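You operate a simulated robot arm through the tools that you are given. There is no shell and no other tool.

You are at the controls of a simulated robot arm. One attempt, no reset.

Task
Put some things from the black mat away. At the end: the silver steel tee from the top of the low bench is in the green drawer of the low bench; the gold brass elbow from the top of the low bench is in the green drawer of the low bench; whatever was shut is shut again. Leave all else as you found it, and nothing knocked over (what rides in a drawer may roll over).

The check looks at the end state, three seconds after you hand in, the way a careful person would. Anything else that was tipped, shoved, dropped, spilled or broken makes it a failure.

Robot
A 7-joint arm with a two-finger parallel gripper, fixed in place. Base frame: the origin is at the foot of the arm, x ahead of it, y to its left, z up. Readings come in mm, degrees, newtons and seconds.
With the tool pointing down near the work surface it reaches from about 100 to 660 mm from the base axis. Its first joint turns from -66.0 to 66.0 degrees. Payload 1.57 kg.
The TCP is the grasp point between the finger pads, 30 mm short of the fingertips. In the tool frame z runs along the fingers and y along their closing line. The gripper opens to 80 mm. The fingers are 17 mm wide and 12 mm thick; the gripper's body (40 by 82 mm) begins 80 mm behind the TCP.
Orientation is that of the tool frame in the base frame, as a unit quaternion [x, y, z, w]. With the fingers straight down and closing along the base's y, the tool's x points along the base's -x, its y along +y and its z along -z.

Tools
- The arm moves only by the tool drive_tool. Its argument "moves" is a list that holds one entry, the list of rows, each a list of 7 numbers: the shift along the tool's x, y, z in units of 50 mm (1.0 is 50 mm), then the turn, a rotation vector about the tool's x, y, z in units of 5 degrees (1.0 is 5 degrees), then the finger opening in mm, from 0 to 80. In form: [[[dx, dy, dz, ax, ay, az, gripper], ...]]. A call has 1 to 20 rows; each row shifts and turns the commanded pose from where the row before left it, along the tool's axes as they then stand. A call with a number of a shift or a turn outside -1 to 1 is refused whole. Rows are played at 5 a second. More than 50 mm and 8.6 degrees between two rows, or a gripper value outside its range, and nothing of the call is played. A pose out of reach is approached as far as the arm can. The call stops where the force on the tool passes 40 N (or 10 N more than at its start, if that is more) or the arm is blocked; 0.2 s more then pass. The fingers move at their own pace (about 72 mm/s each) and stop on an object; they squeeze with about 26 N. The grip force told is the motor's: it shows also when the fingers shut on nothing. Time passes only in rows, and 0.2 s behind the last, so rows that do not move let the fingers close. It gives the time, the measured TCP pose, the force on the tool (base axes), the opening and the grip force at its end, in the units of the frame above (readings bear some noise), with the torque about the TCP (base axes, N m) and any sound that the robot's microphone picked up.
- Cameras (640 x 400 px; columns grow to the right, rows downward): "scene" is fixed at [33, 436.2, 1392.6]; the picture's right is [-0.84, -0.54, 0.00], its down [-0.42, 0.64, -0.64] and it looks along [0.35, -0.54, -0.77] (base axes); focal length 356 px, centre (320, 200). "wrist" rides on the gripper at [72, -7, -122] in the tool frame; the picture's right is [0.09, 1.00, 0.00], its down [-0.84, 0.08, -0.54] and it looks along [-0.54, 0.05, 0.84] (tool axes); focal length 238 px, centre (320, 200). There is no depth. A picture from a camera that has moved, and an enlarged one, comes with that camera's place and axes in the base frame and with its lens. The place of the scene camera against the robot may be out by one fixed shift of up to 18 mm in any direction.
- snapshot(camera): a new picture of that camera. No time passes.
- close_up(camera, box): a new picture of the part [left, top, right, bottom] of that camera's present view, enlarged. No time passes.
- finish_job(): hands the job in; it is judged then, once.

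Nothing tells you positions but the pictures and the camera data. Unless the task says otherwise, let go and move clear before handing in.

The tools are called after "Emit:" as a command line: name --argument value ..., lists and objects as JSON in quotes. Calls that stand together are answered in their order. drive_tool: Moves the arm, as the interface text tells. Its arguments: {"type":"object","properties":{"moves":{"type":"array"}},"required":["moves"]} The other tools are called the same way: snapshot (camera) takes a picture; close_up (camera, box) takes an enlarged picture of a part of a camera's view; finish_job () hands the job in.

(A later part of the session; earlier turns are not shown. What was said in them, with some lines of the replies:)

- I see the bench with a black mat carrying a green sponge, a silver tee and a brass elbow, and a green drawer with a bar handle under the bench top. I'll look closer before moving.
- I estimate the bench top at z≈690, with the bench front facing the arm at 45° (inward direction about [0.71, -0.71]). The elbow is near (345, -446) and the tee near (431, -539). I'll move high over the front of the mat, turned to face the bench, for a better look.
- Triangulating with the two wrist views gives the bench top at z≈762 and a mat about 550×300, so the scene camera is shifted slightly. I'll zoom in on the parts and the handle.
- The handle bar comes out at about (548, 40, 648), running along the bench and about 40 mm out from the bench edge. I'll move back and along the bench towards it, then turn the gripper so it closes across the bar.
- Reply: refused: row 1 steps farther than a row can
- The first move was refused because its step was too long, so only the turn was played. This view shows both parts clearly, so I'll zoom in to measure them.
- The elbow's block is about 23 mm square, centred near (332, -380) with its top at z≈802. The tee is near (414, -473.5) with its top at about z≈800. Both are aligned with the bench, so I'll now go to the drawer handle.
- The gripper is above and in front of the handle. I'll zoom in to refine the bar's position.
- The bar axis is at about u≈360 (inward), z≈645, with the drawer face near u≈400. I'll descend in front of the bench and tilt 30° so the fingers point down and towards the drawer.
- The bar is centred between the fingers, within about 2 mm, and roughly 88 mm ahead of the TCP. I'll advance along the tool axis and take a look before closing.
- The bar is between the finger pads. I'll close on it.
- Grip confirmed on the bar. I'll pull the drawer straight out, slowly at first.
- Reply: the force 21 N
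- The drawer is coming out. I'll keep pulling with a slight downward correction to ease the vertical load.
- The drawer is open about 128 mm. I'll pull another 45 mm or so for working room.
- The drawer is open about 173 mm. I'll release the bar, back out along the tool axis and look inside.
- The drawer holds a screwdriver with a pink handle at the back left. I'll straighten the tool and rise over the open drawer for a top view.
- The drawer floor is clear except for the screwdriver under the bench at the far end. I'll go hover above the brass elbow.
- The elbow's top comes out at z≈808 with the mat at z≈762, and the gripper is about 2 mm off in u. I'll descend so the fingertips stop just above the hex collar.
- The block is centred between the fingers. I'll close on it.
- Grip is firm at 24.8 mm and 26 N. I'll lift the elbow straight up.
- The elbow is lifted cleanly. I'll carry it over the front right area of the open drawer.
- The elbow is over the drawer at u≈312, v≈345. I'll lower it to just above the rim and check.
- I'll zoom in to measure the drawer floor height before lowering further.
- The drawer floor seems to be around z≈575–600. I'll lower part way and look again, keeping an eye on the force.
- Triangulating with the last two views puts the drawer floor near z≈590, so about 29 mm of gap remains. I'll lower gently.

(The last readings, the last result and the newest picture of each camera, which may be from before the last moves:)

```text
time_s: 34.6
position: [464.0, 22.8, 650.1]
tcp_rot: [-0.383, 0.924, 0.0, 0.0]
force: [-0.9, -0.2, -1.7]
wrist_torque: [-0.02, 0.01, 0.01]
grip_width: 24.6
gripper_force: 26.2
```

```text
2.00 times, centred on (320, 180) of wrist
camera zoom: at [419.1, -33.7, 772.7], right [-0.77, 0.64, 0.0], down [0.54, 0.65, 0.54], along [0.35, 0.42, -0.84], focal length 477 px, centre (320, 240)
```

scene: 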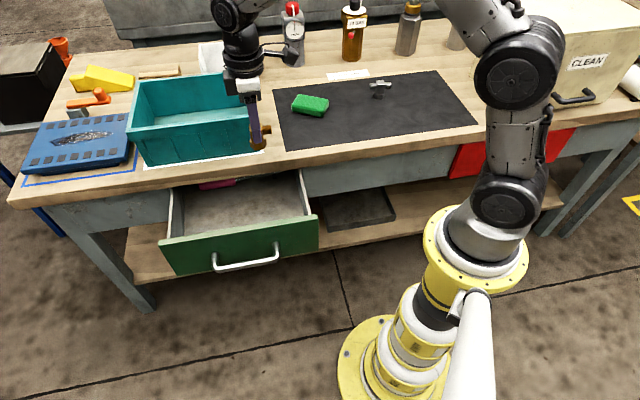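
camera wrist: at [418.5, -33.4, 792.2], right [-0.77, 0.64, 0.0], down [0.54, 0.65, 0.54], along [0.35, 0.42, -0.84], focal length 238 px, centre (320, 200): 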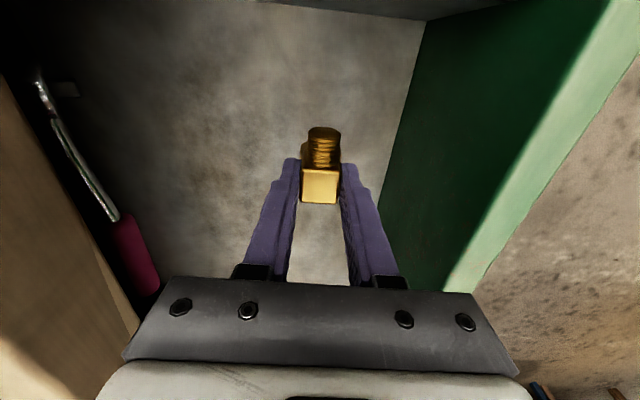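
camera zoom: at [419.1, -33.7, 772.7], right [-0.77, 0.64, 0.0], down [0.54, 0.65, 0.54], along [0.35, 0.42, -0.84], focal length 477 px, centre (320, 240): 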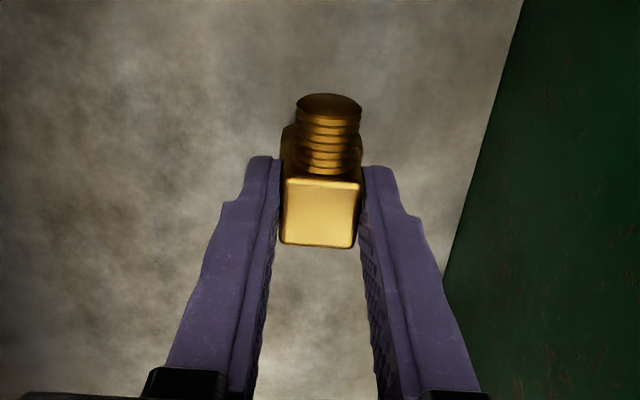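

There is no contact yet, with only the part's weight on the tool. I'll lower in small steps.

Emit:
drive_tool --moves '[[[0, 0, 0.06, 0, 0, 0, 10], [0, 0, 0.06, 0, 0, 0, 10]]]'

```text
time_s: 35.2
position: [465.0, 22.4, 643.4]
tcp_rot: [-0.384, 0.923, 0.0, 0.001]
force: [0.7, 0.6, -2.0]
wrist_torque: [0.01, 0.01, -0.01]
grip_width: 24.8
gripper_force: 26.0
```

Emit:
drive_tool --moves '[[[0, 0, 0.06, 0, 0, 0, 10], [0, 0, 0.04, 0, 0, 0, 10]]]'

```text
time_s: 35.8
position: [467.7, 23.1, 642.5]
tcp_rot: [-0.383, 0.924, 0.0, 0.003]
force: [-3.6, -0.5, 18.4]
wrist_torque: [0.1, 0.08, 0.03]
grip_width: 24.6
gripper_force: 25.7
```

Contact with the drawer floor shows at TCP z≈642. I'll ease up slightly, open the fingers and rise.

Emit:
drive_tool --moves '[[[0, 0, -0.05, 0, 0, 0, 10], [0, 0, 0, 0, 0, 0, 35], [0, 0, 0, 0, 0, 0, 55], [0, 0, 0, 0, 0, 0, 55], [0, 0, 0, 0, 0, 0, 55], [0, 0, -0.4, 0, 0, 0, 55], [0, 0, -0.8, 0, 0, 0, 55], [0, 0, -0.9, 0, 0, 0, 55], [0, 0, -0.9, 0, 0, 0, 55], [0, 0, -0.9, 0, 0, 0, 55], [0, 0, -0.9, 0, 0, 0, 55], [0, 0, -0.9, 0, 0, 0, 55], [0, 0, -0.5, 0, 0, 0, 60]]]'

Emit:
snapshot --camera "wrist"

Emit:
close_up --camera "scene" --box '[140, 140, 340, 290]'

```text
time_s: 38.6
position: [461.9, 23.0, 952.8]
tcp_rot: [-0.383, 0.924, 0.0, 0.0]
force: [0.3, 0.6, -1.2]
wrist_torque: [-0.01, -0.02, 0.01]
grip_width: 60.1
gripper_force: 0.1
```

```text
taken
camera wrist: at [418.1, -34.0, 1074.4], right [-0.77, 0.64, 0.0], down [0.54, 0.65, 0.54], along [0.35, 0.42, -0.84], focal length 238 px, centre (320, 200)
```

wrist: 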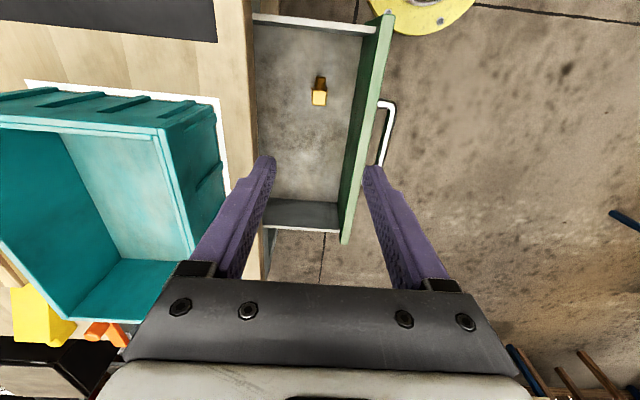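

```text
2.67 times, centred on (240, 215) of scene
camera zoom: at [33.0, 436.2, 1392.6], right [-0.84, -0.54, 0.0], down [-0.42, 0.64, -0.64], along [0.35, -0.54, -0.77], focal length 949 px, centre (533, 160)
```

zoom: 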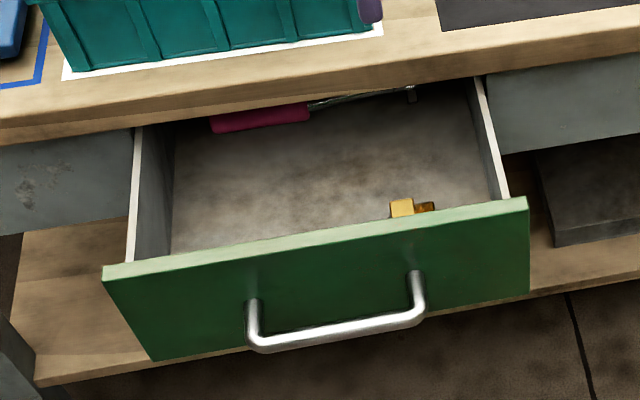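

The elbow is standing upright in the drawer and the gripper is clear. Next I'll hover above the steel tee, which I place at about (410, -469) with its top at z≈808 and yawed about 4°.

Emit:
drive_tool --moves '[[[0.7024, -0.5633, 0, 0, 0, 0, 60], [0.7024, -0.5633, 0, 0, 0, 0, 60], [0.7024, -0.5633, 0, 0, 0, 0, 60], [0.7024, -0.5633, 0, 0, 0, 0, 60], [0.7024, -0.5633, 0, 0, 0, 0, 60], [0.7024, -0.5633, 0, 0, 0, 0, 60], [0.7024, -0.5633, 0, 0, 0, 0, 60], [0.7024, -0.5633, 0, 0, 0, 0, 60], [0.7024, -0.5633, 0, 0, 0, 0, 60], [0.7024, -0.5633, 0, 0, 0, 0, 60], [0.7024, -0.5633, 0, 0, 0, 0, 60], [0, 0, 0.5, 0, 0, 0.8, 60], [0, 0, 0.5, 0, 0, 0, 60], [0, 0, 0, 0, 0, 0, 60]]]'

Emit:
snapshot --camera "wrist"

Emit:
snapshot --camera "scene"

```text
time_s: 41.6
position: [410.3, -469.6, 901.2]
tcp_rot: [-0.351, 0.936, 0.001, 0.001]
force: [-1.4, -0.7, 0.7]
wrist_torque: [0.01, 0.01, 0.01]
grip_width: 60.0
gripper_force: 0.1
```

```text
taken
camera wrist: at [360.9, -523.3, 1023.5], right [-0.72, 0.69, 0.0], down [0.58, 0.61, 0.54], along [0.38, 0.39, -0.84], focal length 238 px, centre (320, 200)
```

wrist: 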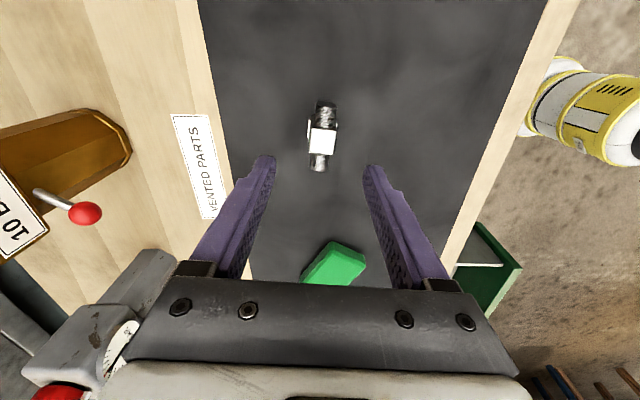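

```text
taken
```

scene: 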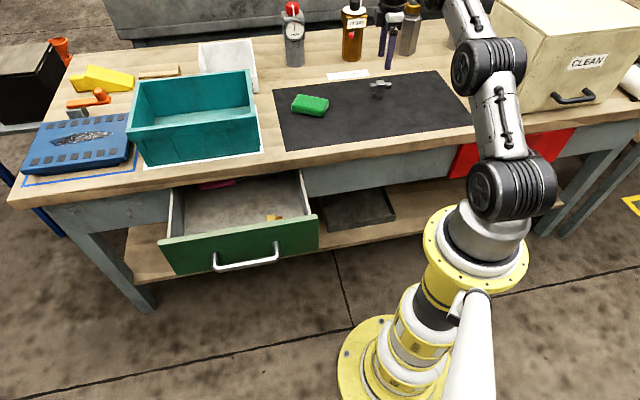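

Emit:
close_up --camera "wrist" --box '[260, 80, 380, 180]'

```text
4.00 times, centred on (320, 130) of wrist
camera zoom: at [360.9, -523.3, 1023.5], right [-0.72, 0.69, 0.0], down [0.58, 0.61, 0.54], along [0.38, 0.39, -0.84], focal length 953 px, centre (320, 480)
```

zoom: 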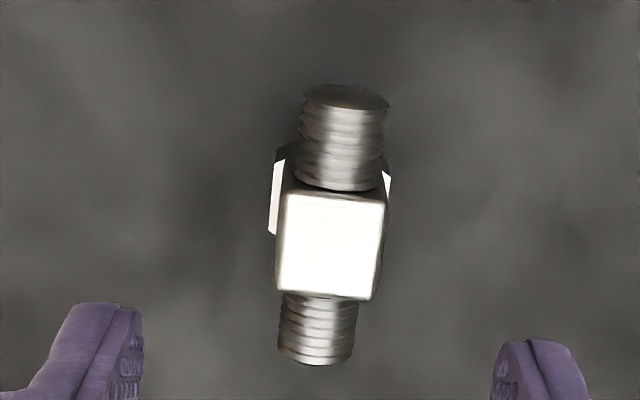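

The tee is aligned in yaw and about 2 mm off in u. I'll descend with that correction.

Emit:
drive_tool --moves '[[[0, 0.01, 0.436, 0, 0, 0, 60], [0, 0.01, 0.436, 0, 0, 0, 60], [0, 0.01, 0.436, 0, 0, 0, 60], [0, 0.01, 0.436, 0, 0, 0, 60], [0, 0, 0, 0, 0, 0, 60]]]'

Emit:
close_up --camera "wrist" --box '[220, 120, 420, 280]'

Emit:
close_up --camera "scene" --box '[340, 50, 420, 130]'

```text
time_s: 42.8
position: [408.8, -468.3, 813.8]
tcp_rot: [-0.35, 0.937, 0.001, 0.001]
force: [0.0, -0.4, 0.1]
wrist_torque: [0.02, -0.01, -0.04]
grip_width: 60.1
gripper_force: 0.1
```

```text
2.50 times, centred on (320, 200) of wrist
camera zoom: at [360.1, -521.5, 936.0], right [-0.72, 0.69, 0.0], down [0.58, 0.61, 0.54], along [0.38, 0.39, -0.84], focal length 596 px, centre (320, 200)
```

zoom: 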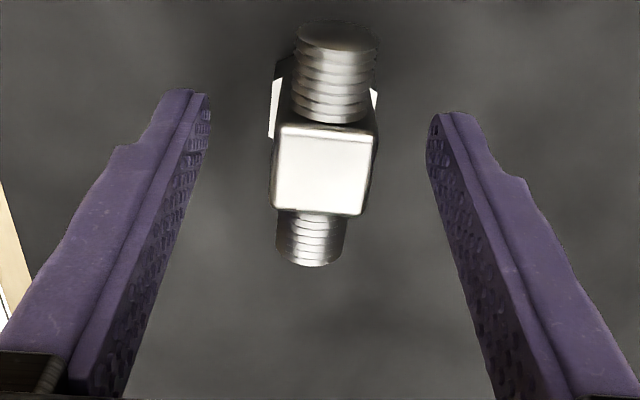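

```text
5.00 times, centred on (380, 90) of scene
camera zoom: at [33.0, 436.2, 1392.6], right [-0.84, -0.54, 0.0], down [-0.42, 0.64, -0.64], along [0.35, -0.54, -0.77], focal length 1779 px, centre (20, 750)
```

zoom: 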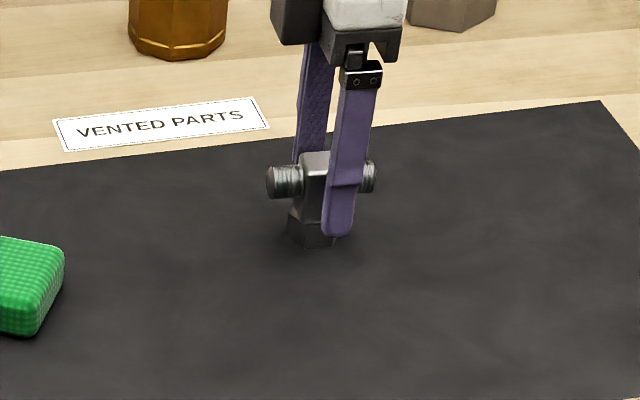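

The tee is well centred with the fingertips above the hex collar. I'll close on it.

Emit:
drive_tool --moves '[[[0, 0, 0, 0, 0, 0, 10], [0, 0, 0, 0, 0, 0, 10], [0, 0, 0, 0, 0, 0, 10], [0, 0, 0, 0, 0, 0, 10]]]'

Emit:
close_up --camera "wrist" --box '[220, 120, 420, 280]'

```text
time_s: 43.8
position: [409.4, -468.5, 813.2]
tcp_rot: [-0.35, 0.937, 0.0, 0.0]
force: [-0.4, 0.4, -0.2]
wrist_torque: [-0.01, 0.03, 0.04]
grip_width: 25.0
gripper_force: 25.7
```

```text
2.50 times, centred on (320, 200) of wrist
camera zoom: at [360.1, -521.5, 936.2], right [-0.72, 0.69, 0.0], down [0.58, 0.61, 0.54], along [0.38, 0.39, -0.84], focal length 596 px, centre (320, 200)
```

zoom: 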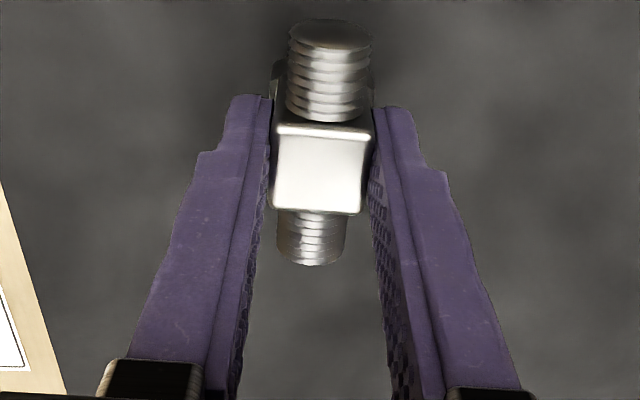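

The grip on the tee is firm. I'll lift, undo the 4° turn, then travel first out over the front and then along to the drawer, clear of the teal bin.

Emit:
drive_tool --moves '[[[0, 0, -0.2, 0, 0, 0, 10], [0, 0, -0.4, 0, 0, 0, 10], [0, 0, -0.7, 0, 0, 0, 10], [0, 0, -0.7, 0, 0, 0, 10], [0, 0, -0.75, 0, 0, 0, 10], [0, 0, 0, 0, 0, -0.8, 10], [-0.48, 0.77, 0, 0, 0, 0, 10], [-0.48, 0.77, 0, 0, 0, 0, 10], [-0.48, 0.77, 0, 0, 0, 0, 10], [-0.48, 0.77, 0, 0, 0, 0, 10], [-0.48, 0.77, 0, 0, 0, 0, 10], [-0.48, 0.77, 0, 0, 0, 0, 10], [-0.48, 0.77, 0, 0, 0, 0, 10], [-0.48, 0.77, 0, 0, 0, 0, 10]]]'

Emit:
snapshot --camera "wrist"

Emit:
snapshot --camera "scene"

```text
time_s: 46.8
position: [327.2, -114.6, 951.5]
tcp_rot: [-0.382, 0.924, 0.001, 0.001]
force: [-0.4, -0.3, -2.4]
wrist_torque: [-0.01, 0.0, -0.02]
grip_width: 24.6
gripper_force: 25.9
```

```text
taken
camera wrist: at [281.2, -172.2, 1074.1], right [-0.77, 0.64, 0.0], down [0.54, 0.65, 0.54], along [0.35, 0.42, -0.84], focal length 238 px, centre (320, 200)
```

wrist: 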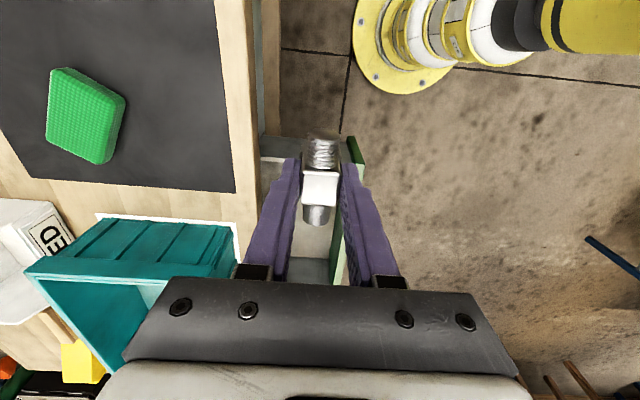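

```text
taken
```

scene: 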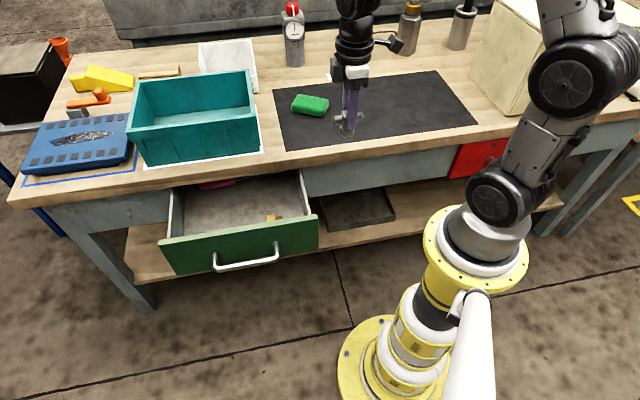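

Emit:
drive_tool --moves '[[[-0.95, 0, 0, 0, 0, 0, 10], [-0.95, 0, 0, 0, 0, 0, 10], [-0.95, 0, 0, 0, 0, 0, 10], [-0.95, 0, 0, 0, 0, 0, 10], [-0.95, 0, 0, 0, 0, 0, 10], [-0.95, 0, 0, 0, 0, 0, 10], [0, 0, 0.9, 0, 0, 0, 10], [0, 0, 0.9, 0, 0, 0, 10], [0, 0, 0.9, 0, 0, 0, 10], [0, 0, 0.8, 0, 0, 0, 10], [0, 0, 0, 0, 0, 0, 10]]]'

Emit:
snapshot --camera "wrist"

Emit:
snapshot --camera "scene"

```text
time_s: 49.2
position: [530.7, 86.1, 777.7]
tcp_rot: [-0.383, 0.924, -0.001, 0.002]
force: [-0.3, 0.5, -1.6]
wrist_torque: [0.03, 0.02, -0.01]
grip_width: 24.4
gripper_force: 26.1
```

```text
taken
camera wrist: at [485.1, 30.9, 899.0], right [-0.77, 0.64, 0.0], down [0.54, 0.65, 0.54], along [0.35, 0.42, -0.84], focal length 238 px, centre (320, 200)
```

wrist: 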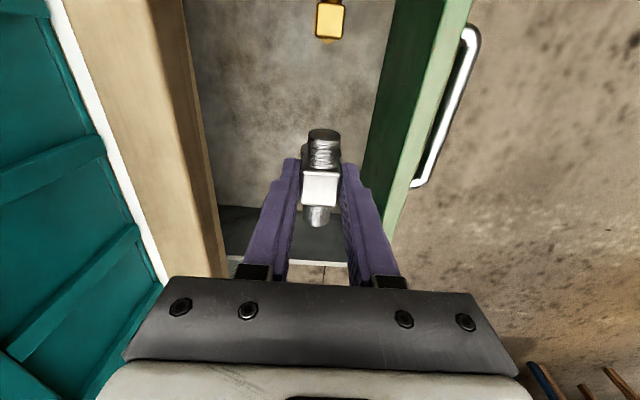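

```text
taken
```

scene: 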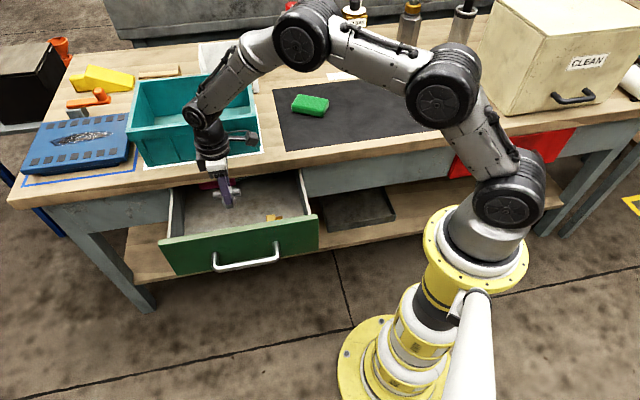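

Emit:
drive_tool --moves '[[[0, 0, 0.65, 0, 0, 0, 10], [0, 0, 0.65, 0, 0, 0, 10], [0, 0, 0.6, 0, 0, 0, 10], [0, 0, 0.5, 0, 0, 0, 10], [0, 0, 0, 0, 0, 0, 10]]]'

Emit:
snapshot --camera "wrist"

Emit:
snapshot --camera "scene"

```text
time_s: 50.4
position: [529.7, 87.6, 658.2]
tcp_rot: [-0.383, 0.924, 0.0, 0.001]
force: [-0.4, 0.1, -2.1]
wrist_torque: [0.0, -0.02, 0.01]
grip_width: 24.6
gripper_force: 26.3
```

```text
taken
camera wrist: at [483.3, 30.7, 780.0], right [-0.77, 0.64, 0.0], down [0.54, 0.65, 0.54], along [0.35, 0.42, -0.84], focal length 238 px, centre (320, 200)
```

wrist: 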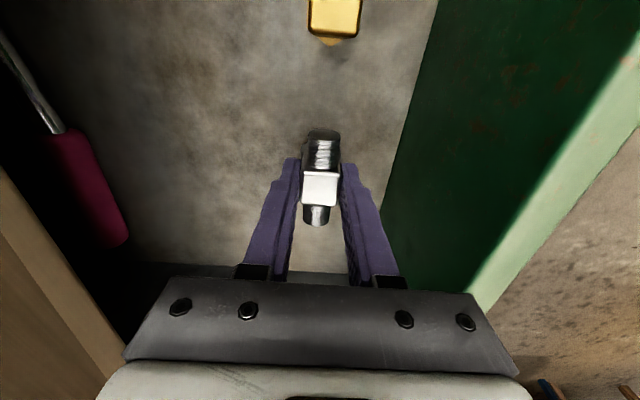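

```text
taken
```

scene: 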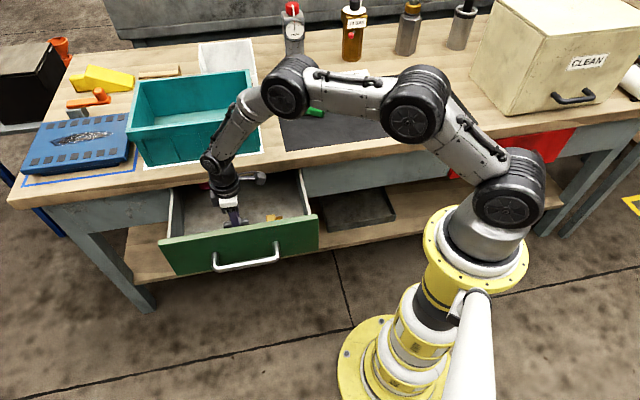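

The tee is about 17 mm above the floor, well clear of the screwdriver and the elbow. I'll lower the rest in small steps.

Emit:
drive_tool --moves '[[[0, 0, 0.12, 0, 0, 0, 10], [0, 0, 0.12, 0, 0, 0, 10], [0, 0, 0.04, 0, 0, 0, 10]]]'

```text
time_s: 51.2
position: [529.9, 87.5, 643.4]
tcp_rot: [-0.382, 0.924, 0.0, 0.001]
force: [-0.1, -1.0, -1.6]
wrist_torque: [0.0, -0.02, -0.03]
grip_width: 24.8
gripper_force: 25.6
```

Emit:
drive_tool --moves '[[[0, 0, 0.04, 0, 0, 0, 10], [0, 0, 0.02, 0, 0, 0, 10]]]'

```text
time_s: 51.8
position: [529.7, 86.6, 642.0]
tcp_rot: [-0.383, 0.924, 0.0, 0.002]
force: [-5.8, -3.4, 18.1]
wrist_torque: [-0.05, 0.3, 0.03]
grip_width: 24.7
gripper_force: 26.0
```

The tee is touching the drawer floor. I'll ease off, open the fingers and rise straight up.

Emit:
drive_tool --moves '[[[0, 0, -0.05, 0, 0, 0, 10], [0, 0, 0, 0, 0, 0, 35], [0, 0, 0, 0, 0, 0, 55], [0, 0, 0, 0, 0, 0, 55], [0, 0, 0, 0, 0, 0, 55], [0, 0, -0.4, 0, 0, 0, 55], [0, 0, -0.8, 0, 0, 0, 55], [0, 0, -0.9, 0, 0, 0, 55], [0, 0, -0.9, 0, 0, 0, 55], [0, 0, -0.9, 0, 0, 0, 55], [0, 0, -0.9, 0, 0, 0, 55], [0, 0, -0.5, 0, 0, 0, 55]]]'

Emit:
snapshot --camera "wrist"

Emit:
snapshot --camera "scene"

```text
time_s: 54.4
position: [529.9, 86.6, 909.1]
tcp_rot: [-0.382, 0.924, 0.001, 0.0]
force: [-0.4, 0.0, -0.4]
wrist_torque: [0.01, -0.05, 0.03]
grip_width: 55.1
gripper_force: 0.0
```

```text
taken
camera wrist: at [483.1, 29.8, 1030.8], right [-0.77, 0.64, 0.0], down [0.54, 0.65, 0.54], along [0.35, 0.42, -0.84], focal length 238 px, centre (320, 200)
```

wrist: 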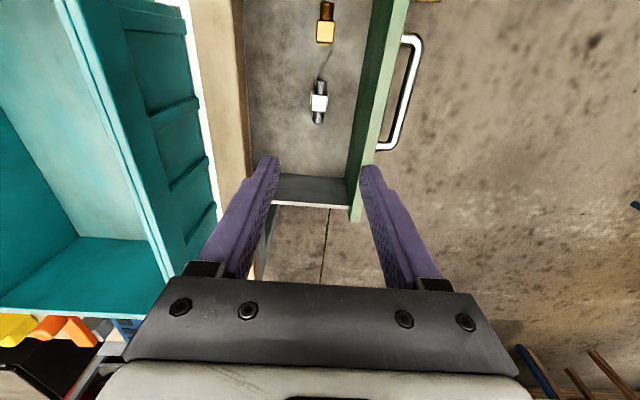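

```text
taken
```

scene: 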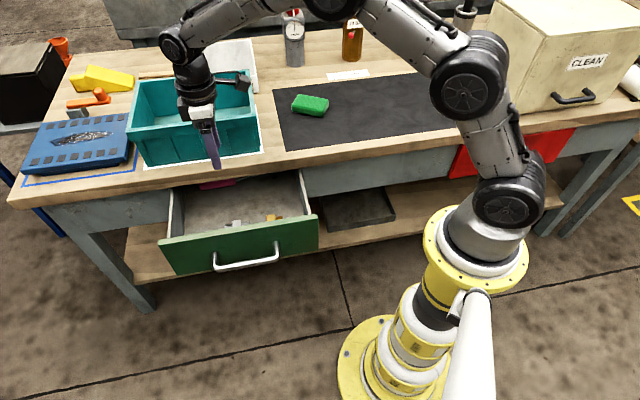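

Both parts are standing in the drawer, below its rim. Now I'll go back in front of the handle, tilt 30° again and get ready to re-grip the bar.

Emit:
drive_tool --moves '[[[0.105, 0.8575, 0, 0, 0, 0, 36], [0.105, 0.8575, 0, 0, 0, 0, 36], [0.105, 0.8575, 0, 0, 0, 0, 36], [0.105, 0.8575, 0, 0, 0, 0, 36], [0, 0, 0, 1, 0, 0, 36], [0, 0, 0, 1, 0, 0, 36], [0, 0, 0, 1, 0, 0, 36], [0, 0, 0, 1, 0, 0, 36], [0, 0, 0, 1, 0, 0, 36], [0, 0, 0, 1, 0, 0, 36], [0, 0.4675, 0.81, 0, 0, 0, 36], [0, 0.4675, 0.81, 0, 0, 0, 36], [0, 0.4675, 0.81, 0, 0, 0, 36], [0, 0.4675, 0.81, 0, 0, 0, 36], [0, 0, 0, 0, 0, 0, 36]]]'

Emit:
snapshot --camera "wrist"

Emit:
snapshot --camera "scene"

```text
time_s: 57.6
position: [393.6, 193.4, 719.6]
tcp_rot: [-0.369, 0.893, -0.238, 0.1]
force: [1.0, -0.3, 0.0]
wrist_torque: [0.0, 0.0, 0.01]
grip_width: 35.8
gripper_force: 0.0
```

```text
taken
camera wrist: at [303.9, 181.2, 829.1], right [-0.67, 0.55, -0.5], down [0.35, 0.83, 0.43], along [0.65, 0.12, -0.75], focal length 238 px, centre (320, 200)
```

wrist: 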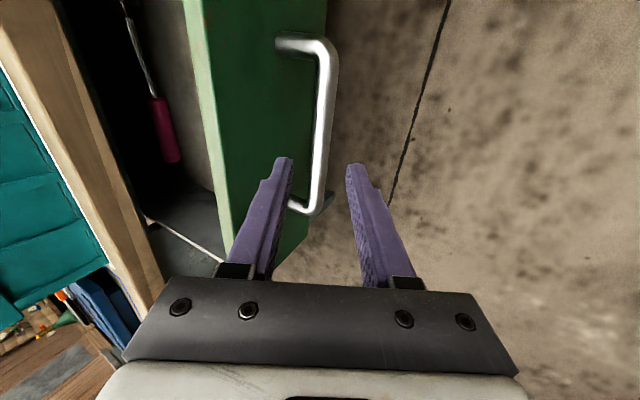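

```text
taken
```

scene: 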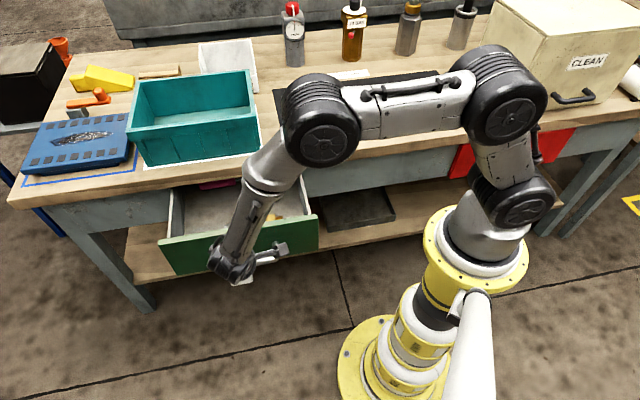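

The bar is lined up with the tool axis again. I'll advance 70 mm and close on it.

Emit:
drive_tool --moves '[[[0, 0.01, 0.28, 0, 0, 0, 36], [0, 0.01, 0.28, 0, 0, 0, 36], [0, 0, 0.28, 0, 0, 0, 36], [0, 0, 0.28, 0, 0, 0, 36], [0, 0, 0.28, 0, 0, 0, 36], [0, 0, 0, 0, 0, 0, 36]]]'

Emit:
close_up --camera "wrist" --box '[220, 60, 440, 280]'

```text
time_s: 59.0
position: [417.7, 169.9, 660.5]
tcp_rot: [-0.369, 0.893, -0.238, 0.1]
force: [-0.1, -0.4, 0.0]
wrist_torque: [0.01, -0.03, 0.02]
grip_width: 35.9
gripper_force: 0.0
```

```text
1.82 times, centred on (330, 170) of wrist
camera zoom: at [328.7, 156.6, 768.8], right [-0.67, 0.55, -0.5], down [0.35, 0.83, 0.43], along [0.65, 0.12, -0.75], focal length 433 px, centre (302, 254)
```

zoom: 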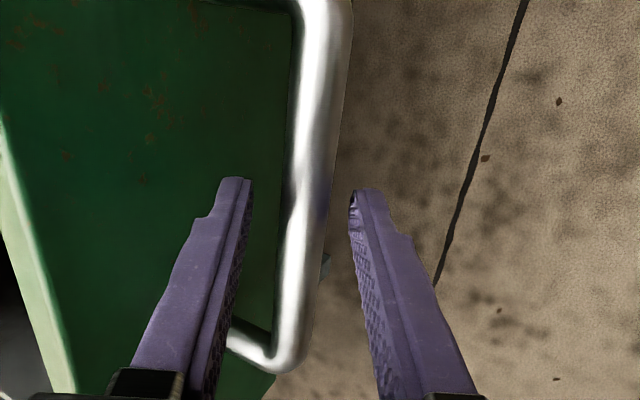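

Emit:
drive_tool --moves '[[[0, 0, 0, 0, 0, 0, 0], [0, 0, 0, 0, 0, 0, 0], [0, 0, 0, 0, 0, 0, 0], [0, 0, 0, 0, 0, 0, 0]]]'

```text
time_s: 60.0
position: [417.9, 170.0, 659.5]
tcp_rot: [-0.369, 0.893, -0.239, 0.1]
force: [0.2, 4.6, -10.4]
wrist_torque: [0.39, -0.17, 0.23]
grip_width: 17.7
gripper_force: 32.3
```

The bar is gripped. I'll push the drawer in gently by about 150 mm.

Emit:
drive_tool --moves '[[[0, -0.1, 0.058, 0, 0, 0, 0], [0, -0.1732, 0.1, 0, 0, 0, 0], [0, -0.1732, 0.1, 0, 0, 0, 0], [0, -0.1732, 0.1, 0, 0, 0, 0], [0, -0.1732, 0.1, 0, 0, 0, 0], [0, -0.1732, 0.1, 0, 0, 0, 0], [0, -0.1732, 0.1, 0, 0, 0, 0], [0, -0.1732, 0.1, 0, 0, 0, 0], [0, -0.1732, 0.1, 0, 0, 0, 0], [0, -0.1732, 0.1, 0, 0, 0, 0], [0, -0.1732, 0.1, 0, 0, 0, 0], [0, -0.1732, 0.1, 0, 0, 0, 0], [0, -0.1732, 0.1, 0, 0, 0, 0], [0, -0.1732, 0.1, 0, 0, 0, 0], [0, -0.1732, 0.1, 0, 0, 0, 0]]]'

Emit:
snapshot --camera "scene"

Emit:
snapshot --camera "wrist"

```text
time_s: 63.2
position: [520.7, 65.0, 659.4]
tcp_rot: [-0.369, 0.893, -0.239, 0.099]
force: [8.7, 7.9, -13.9]
wrist_torque: [0.26, -0.14, 0.25]
grip_width: 17.8
gripper_force: 32.7
```

```text
taken
```

scene: 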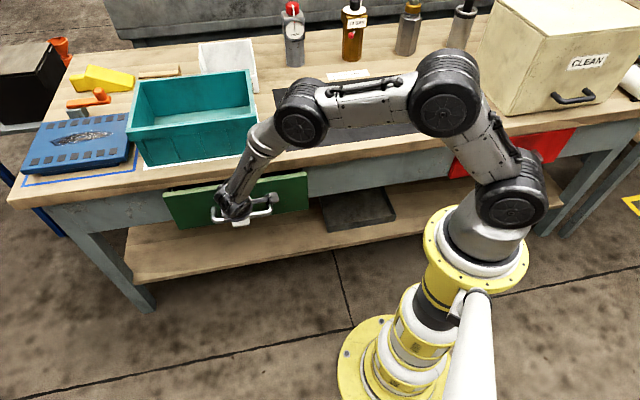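

```text
taken
camera wrist: at [431.8, 53.1, 768.5], right [-0.67, 0.55, -0.5], down [0.35, 0.83, 0.43], along [0.65, 0.12, -0.75], focal length 238 px, centre (320, 200)
```

wrist: 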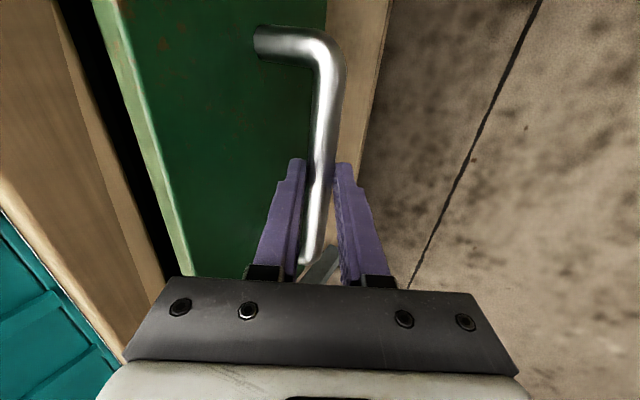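

About 25 mm remain. I'll push on slowly until it meets the stop.

Emit:
drive_tool --moves '[[[0, -0.1039, 0.06, 0, 0, 0, 0], [0, -0.1039, 0.06, 0, 0, 0, 0], [0, -0.1039, 0.06, 0, 0, 0, 0], [0, -0.0693, 0.04, 0, 0, 0, 0], [0, -0.0693, 0.04, 0, 0, 0, 0]]]'

Emit:
snapshot --camera "wrist"

```text
time_s: 64.4
position: [537.6, 47.2, 659.2]
tcp_rot: [-0.369, 0.893, -0.239, 0.099]
force: [5.5, 9.7, -13.0]
wrist_torque: [0.18, 0.06, -0.05]
grip_width: 17.8
gripper_force: 32.3
```

```text
taken
camera wrist: at [450.3, 34.7, 768.5], right [-0.67, 0.55, -0.5], down [0.35, 0.83, 0.43], along [0.65, 0.12, -0.75], focal length 238 px, centre (320, 200)
```

wrist: 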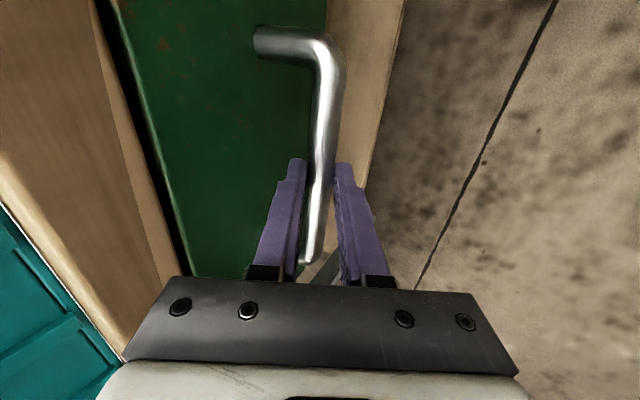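

Nearly closed. I'll push a few more millimetres to seat it, watching the force.

Emit:
drive_tool --moves '[[[0, -0.0346, 0.02, 0, 0, 0, 0], [0, -0.0346, 0.02, 0, 0, 0, 0], [0, -0.0346, 0.02, 0, 0, 0, 0]]]'

Emit:
snapshot --camera "wrist"

```text
time_s: 65.3
position: [539.8, 46.6, 658.0]
tcp_rot: [-0.371, 0.893, -0.237, 0.098]
force: [-6.4, 1.7, 6.1]
wrist_torque: [0.12, -0.04, 0.01]
grip_width: 17.5
gripper_force: 32.7
stopped in row 3: the force on the tool passed its limit at 41 N (the readings are from after the stop); the commanded pose is now the measured one
```

```text
taken
camera wrist: at [451.6, 33.1, 767.5], right [-0.68, 0.54, -0.49], down [0.35, 0.83, 0.43], along [0.65, 0.12, -0.75], focal length 238 px, centre (320, 200)
```

wrist: 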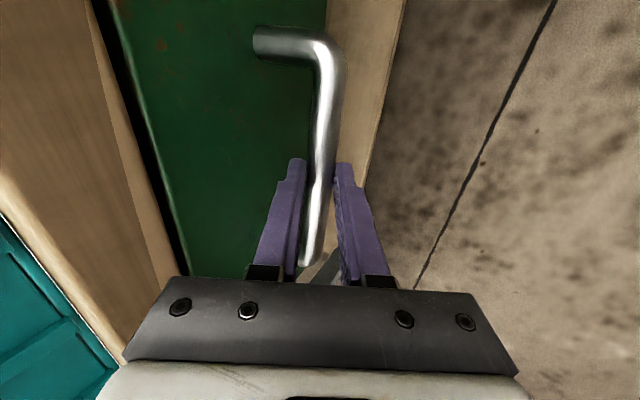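

The stop was reached at about 41 N and the drawer is back at its closed position. I'll release the bar, back out and check.

Emit:
drive_tool --moves '[[[0, 0, 0, 0, 0, 0, 26], [0, 0, 0, 0, 0, 0, 36], [0, 0, 0, 0, 0, 0, 36], [0, 0, 0, 0, 0, 0, 36]]]'

Emit:
close_up --camera "wrist" --box '[220, 60, 440, 280]'

```text
time_s: 66.3
position: [541.2, 45.8, 657.5]
tcp_rot: [-0.372, 0.892, -0.236, 0.098]
force: [-0.4, -0.2, -0.7]
wrist_torque: [0.02, -0.01, -0.02]
grip_width: 35.9
gripper_force: 0.0
```

```text
1.82 times, centred on (330, 170) of wrist
camera zoom: at [451.9, 32.8, 767.3], right [-0.68, 0.54, -0.49], down [0.35, 0.83, 0.43], along [0.64, 0.12, -0.75], focal length 433 px, centre (302, 254)
```

zoom: 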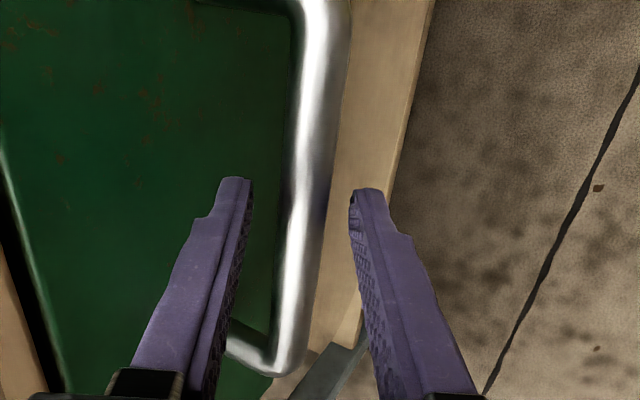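

The fingers are clear of the bar with no load on the tool. I'll retreat along the tool axis.

Emit:
drive_tool --moves '[[[0, 0, -0.2, 0, 0, 0, 36], [0, 0, -0.4, 0, 0, 0, 36], [0, 0, -0.5, 0, 0, 0, 36], [0, 0, -0.5, 0, 0, 0, 36], [0, 0, -0.6, 0, 0, 0, 36], [0, 0, -0.8, 0, 0, 0, 36], [0, 0, -0.8, 0, 0, 0, 36], [0, 0, -0.8, 0, 0, 0, 36], [0, 0, 0, 0, 0, 0, 36]]]'

Emit:
snapshot --camera "wrist"

Emit:
snapshot --camera "scene"

```text
time_s: 68.3
position: [459.4, 126.9, 858.2]
tcp_rot: [-0.371, 0.892, -0.237, 0.098]
force: [0.0, -0.3, 0.5]
wrist_torque: [0.03, 0.0, -0.02]
grip_width: 36.1
gripper_force: 0.1
```

```text
taken
camera wrist: at [371.1, 113.2, 968.5], right [-0.68, 0.54, -0.49], down [0.35, 0.83, 0.43], along [0.64, 0.12, -0.76], focal length 238 px, centre (320, 200)
```

wrist: 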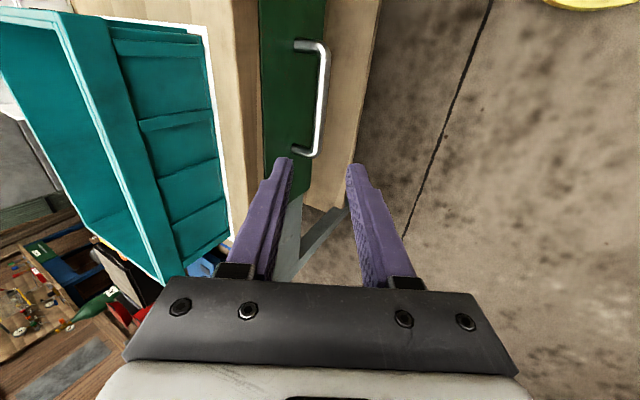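

```text
taken
```

scene: 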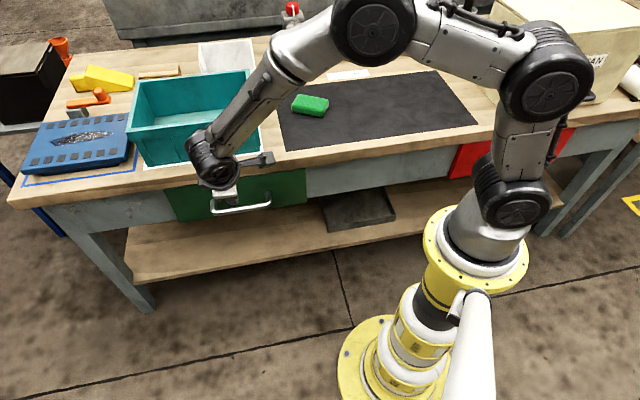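

The drawer looks shut and the mat is clear of the two parts. I'll straighten up, move clear and compare the final scene with the start.

Emit:
drive_tool --moves '[[[0, 0, 0, -1, 0, 0, 50], [0, 0, 0, -1, 0, 0, 50], [0, 0, 0, -1, 0, 0, 50], [0, 0, 0, -1, 0, 0, 50], [0, 0, 0, -1, 0, 0, 50], [0, 0, 0, -1, 0, 0, 50], [0, 0.2, -0.9, 0, 0, 0, 50], [0, 0.2, -0.9, 0, 0, 0, 50], [0, 0.2, -0.9, 0, 0, 0, 50], [0, 0, 0, 0, 0, 0, 50]]]'

Emit:
snapshot --camera "scene"

Emit:
close_up --camera "scene" --box '[100, 130, 420, 330]'

Emit:
snapshot --camera "wrist"

```text
time_s: 70.5
position: [439.8, 147.9, 992.8]
tcp_rot: [-0.384, 0.923, 0.003, -0.001]
force: [0.4, 0.5, -0.2]
wrist_torque: [0.01, 0.0, -0.01]
grip_width: 50.2
gripper_force: 0.1
```

```text
taken
```

scene: 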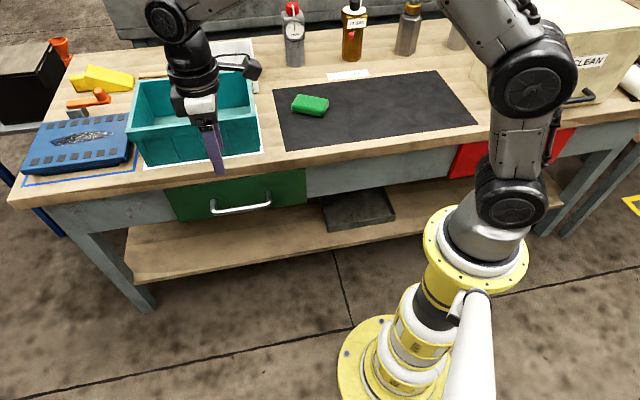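

```text
2.00 times, centred on (260, 230) of scene
camera zoom: at [33.0, 436.2, 1392.6], right [-0.84, -0.54, 0.0], down [-0.42, 0.64, -0.64], along [0.35, -0.54, -0.77], focal length 712 px, centre (440, 140)
```

zoom: 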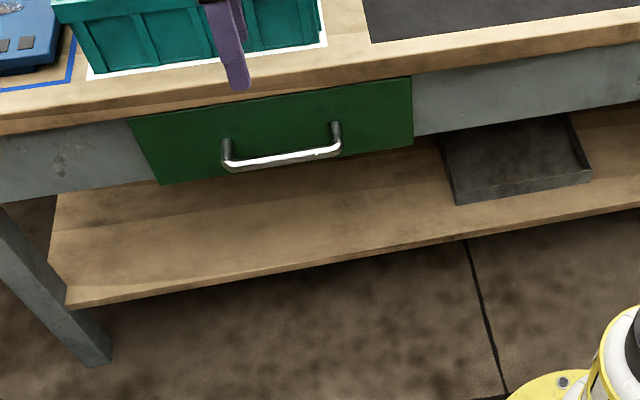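

```text
taken
camera wrist: at [394.6, 90.3, 1115.1], right [-0.77, 0.64, 0.01], down [0.54, 0.65, 0.54], along [0.34, 0.42, -0.84], focal length 238 px, centre (320, 200)
```

wrist: 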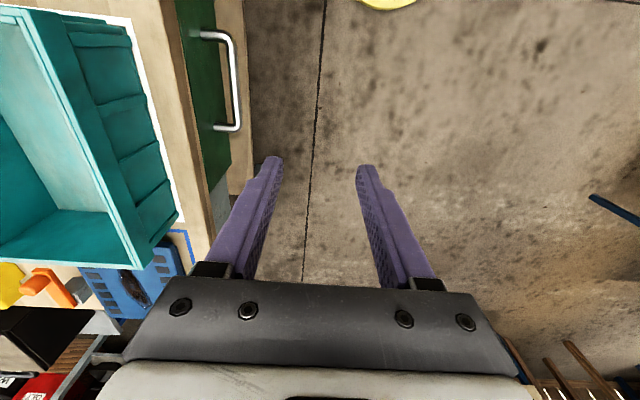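

The scene matches the start apart from the two parts. One last fine comparison of the drawer front.

Emit:
close_up --camera "scene" --box '[150, 150, 330, 240]'

Emit:
close_up --camera "scene" --box '[270, 60, 480, 190]'

```text
3.56 times, centred on (240, 195) of scene
camera zoom: at [33.0, 436.2, 1392.6], right [-0.84, -0.54, 0.0], down [-0.42, 0.64, -0.64], along [0.35, -0.54, -0.77], focal length 1265 px, centre (604, 218)
```

zoom: 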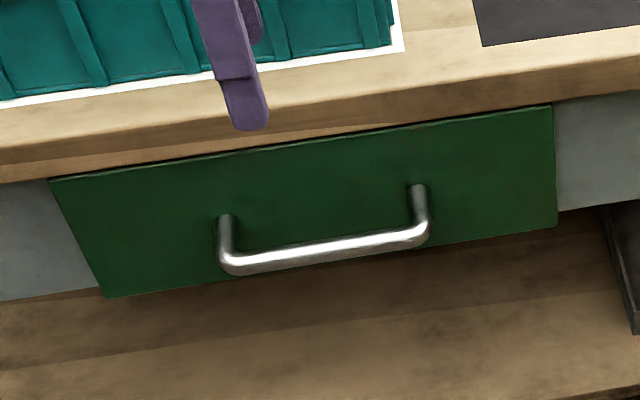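

```text
3.05 times, centred on (375, 125) of scene
camera zoom: at [33.0, 436.2, 1392.6], right [-0.84, -0.54, 0.0], down [-0.42, 0.64, -0.64], along [0.35, -0.54, -0.77], focal length 1084 px, centre (152, 429)
```

zoom: 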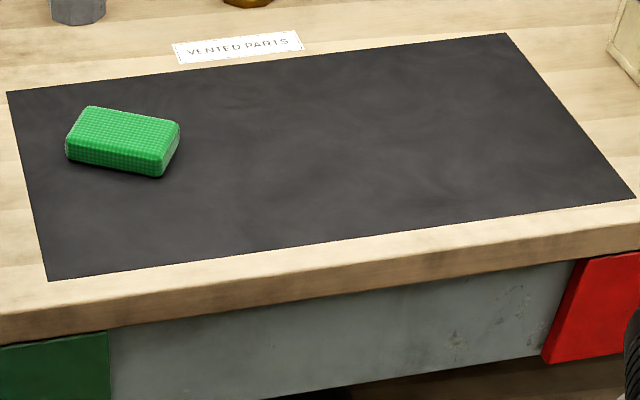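

The drawer front sits in the same pixels as at the start, and the sponge and mat have not moved. Both parts are in the drawer and the gripper is clear, so I'm handing in.

Emit:
finish_job

```text
The job is handed in.
```

The steel tee and the brass elbow are both in the green drawer, and the drawer is shut again. I handed the job in, and no verdict came back.

- **Parts:** I set each part down on the drawer floor, and both were standing upright when I last saw inside. They may have rolled when I pushed the drawer shut.
- **Drawer:** I pushed it in until it met its stop, at about 41 N. Its front then lined up with the first picture.
- **Everything else:** The mat and the sponge look the same as at the start. A screwdriver was already in the drawer, and I kept both parts clear of it. I saw nothing tipped or shoved.

The gripper is open and raised, in front of and above the bench.
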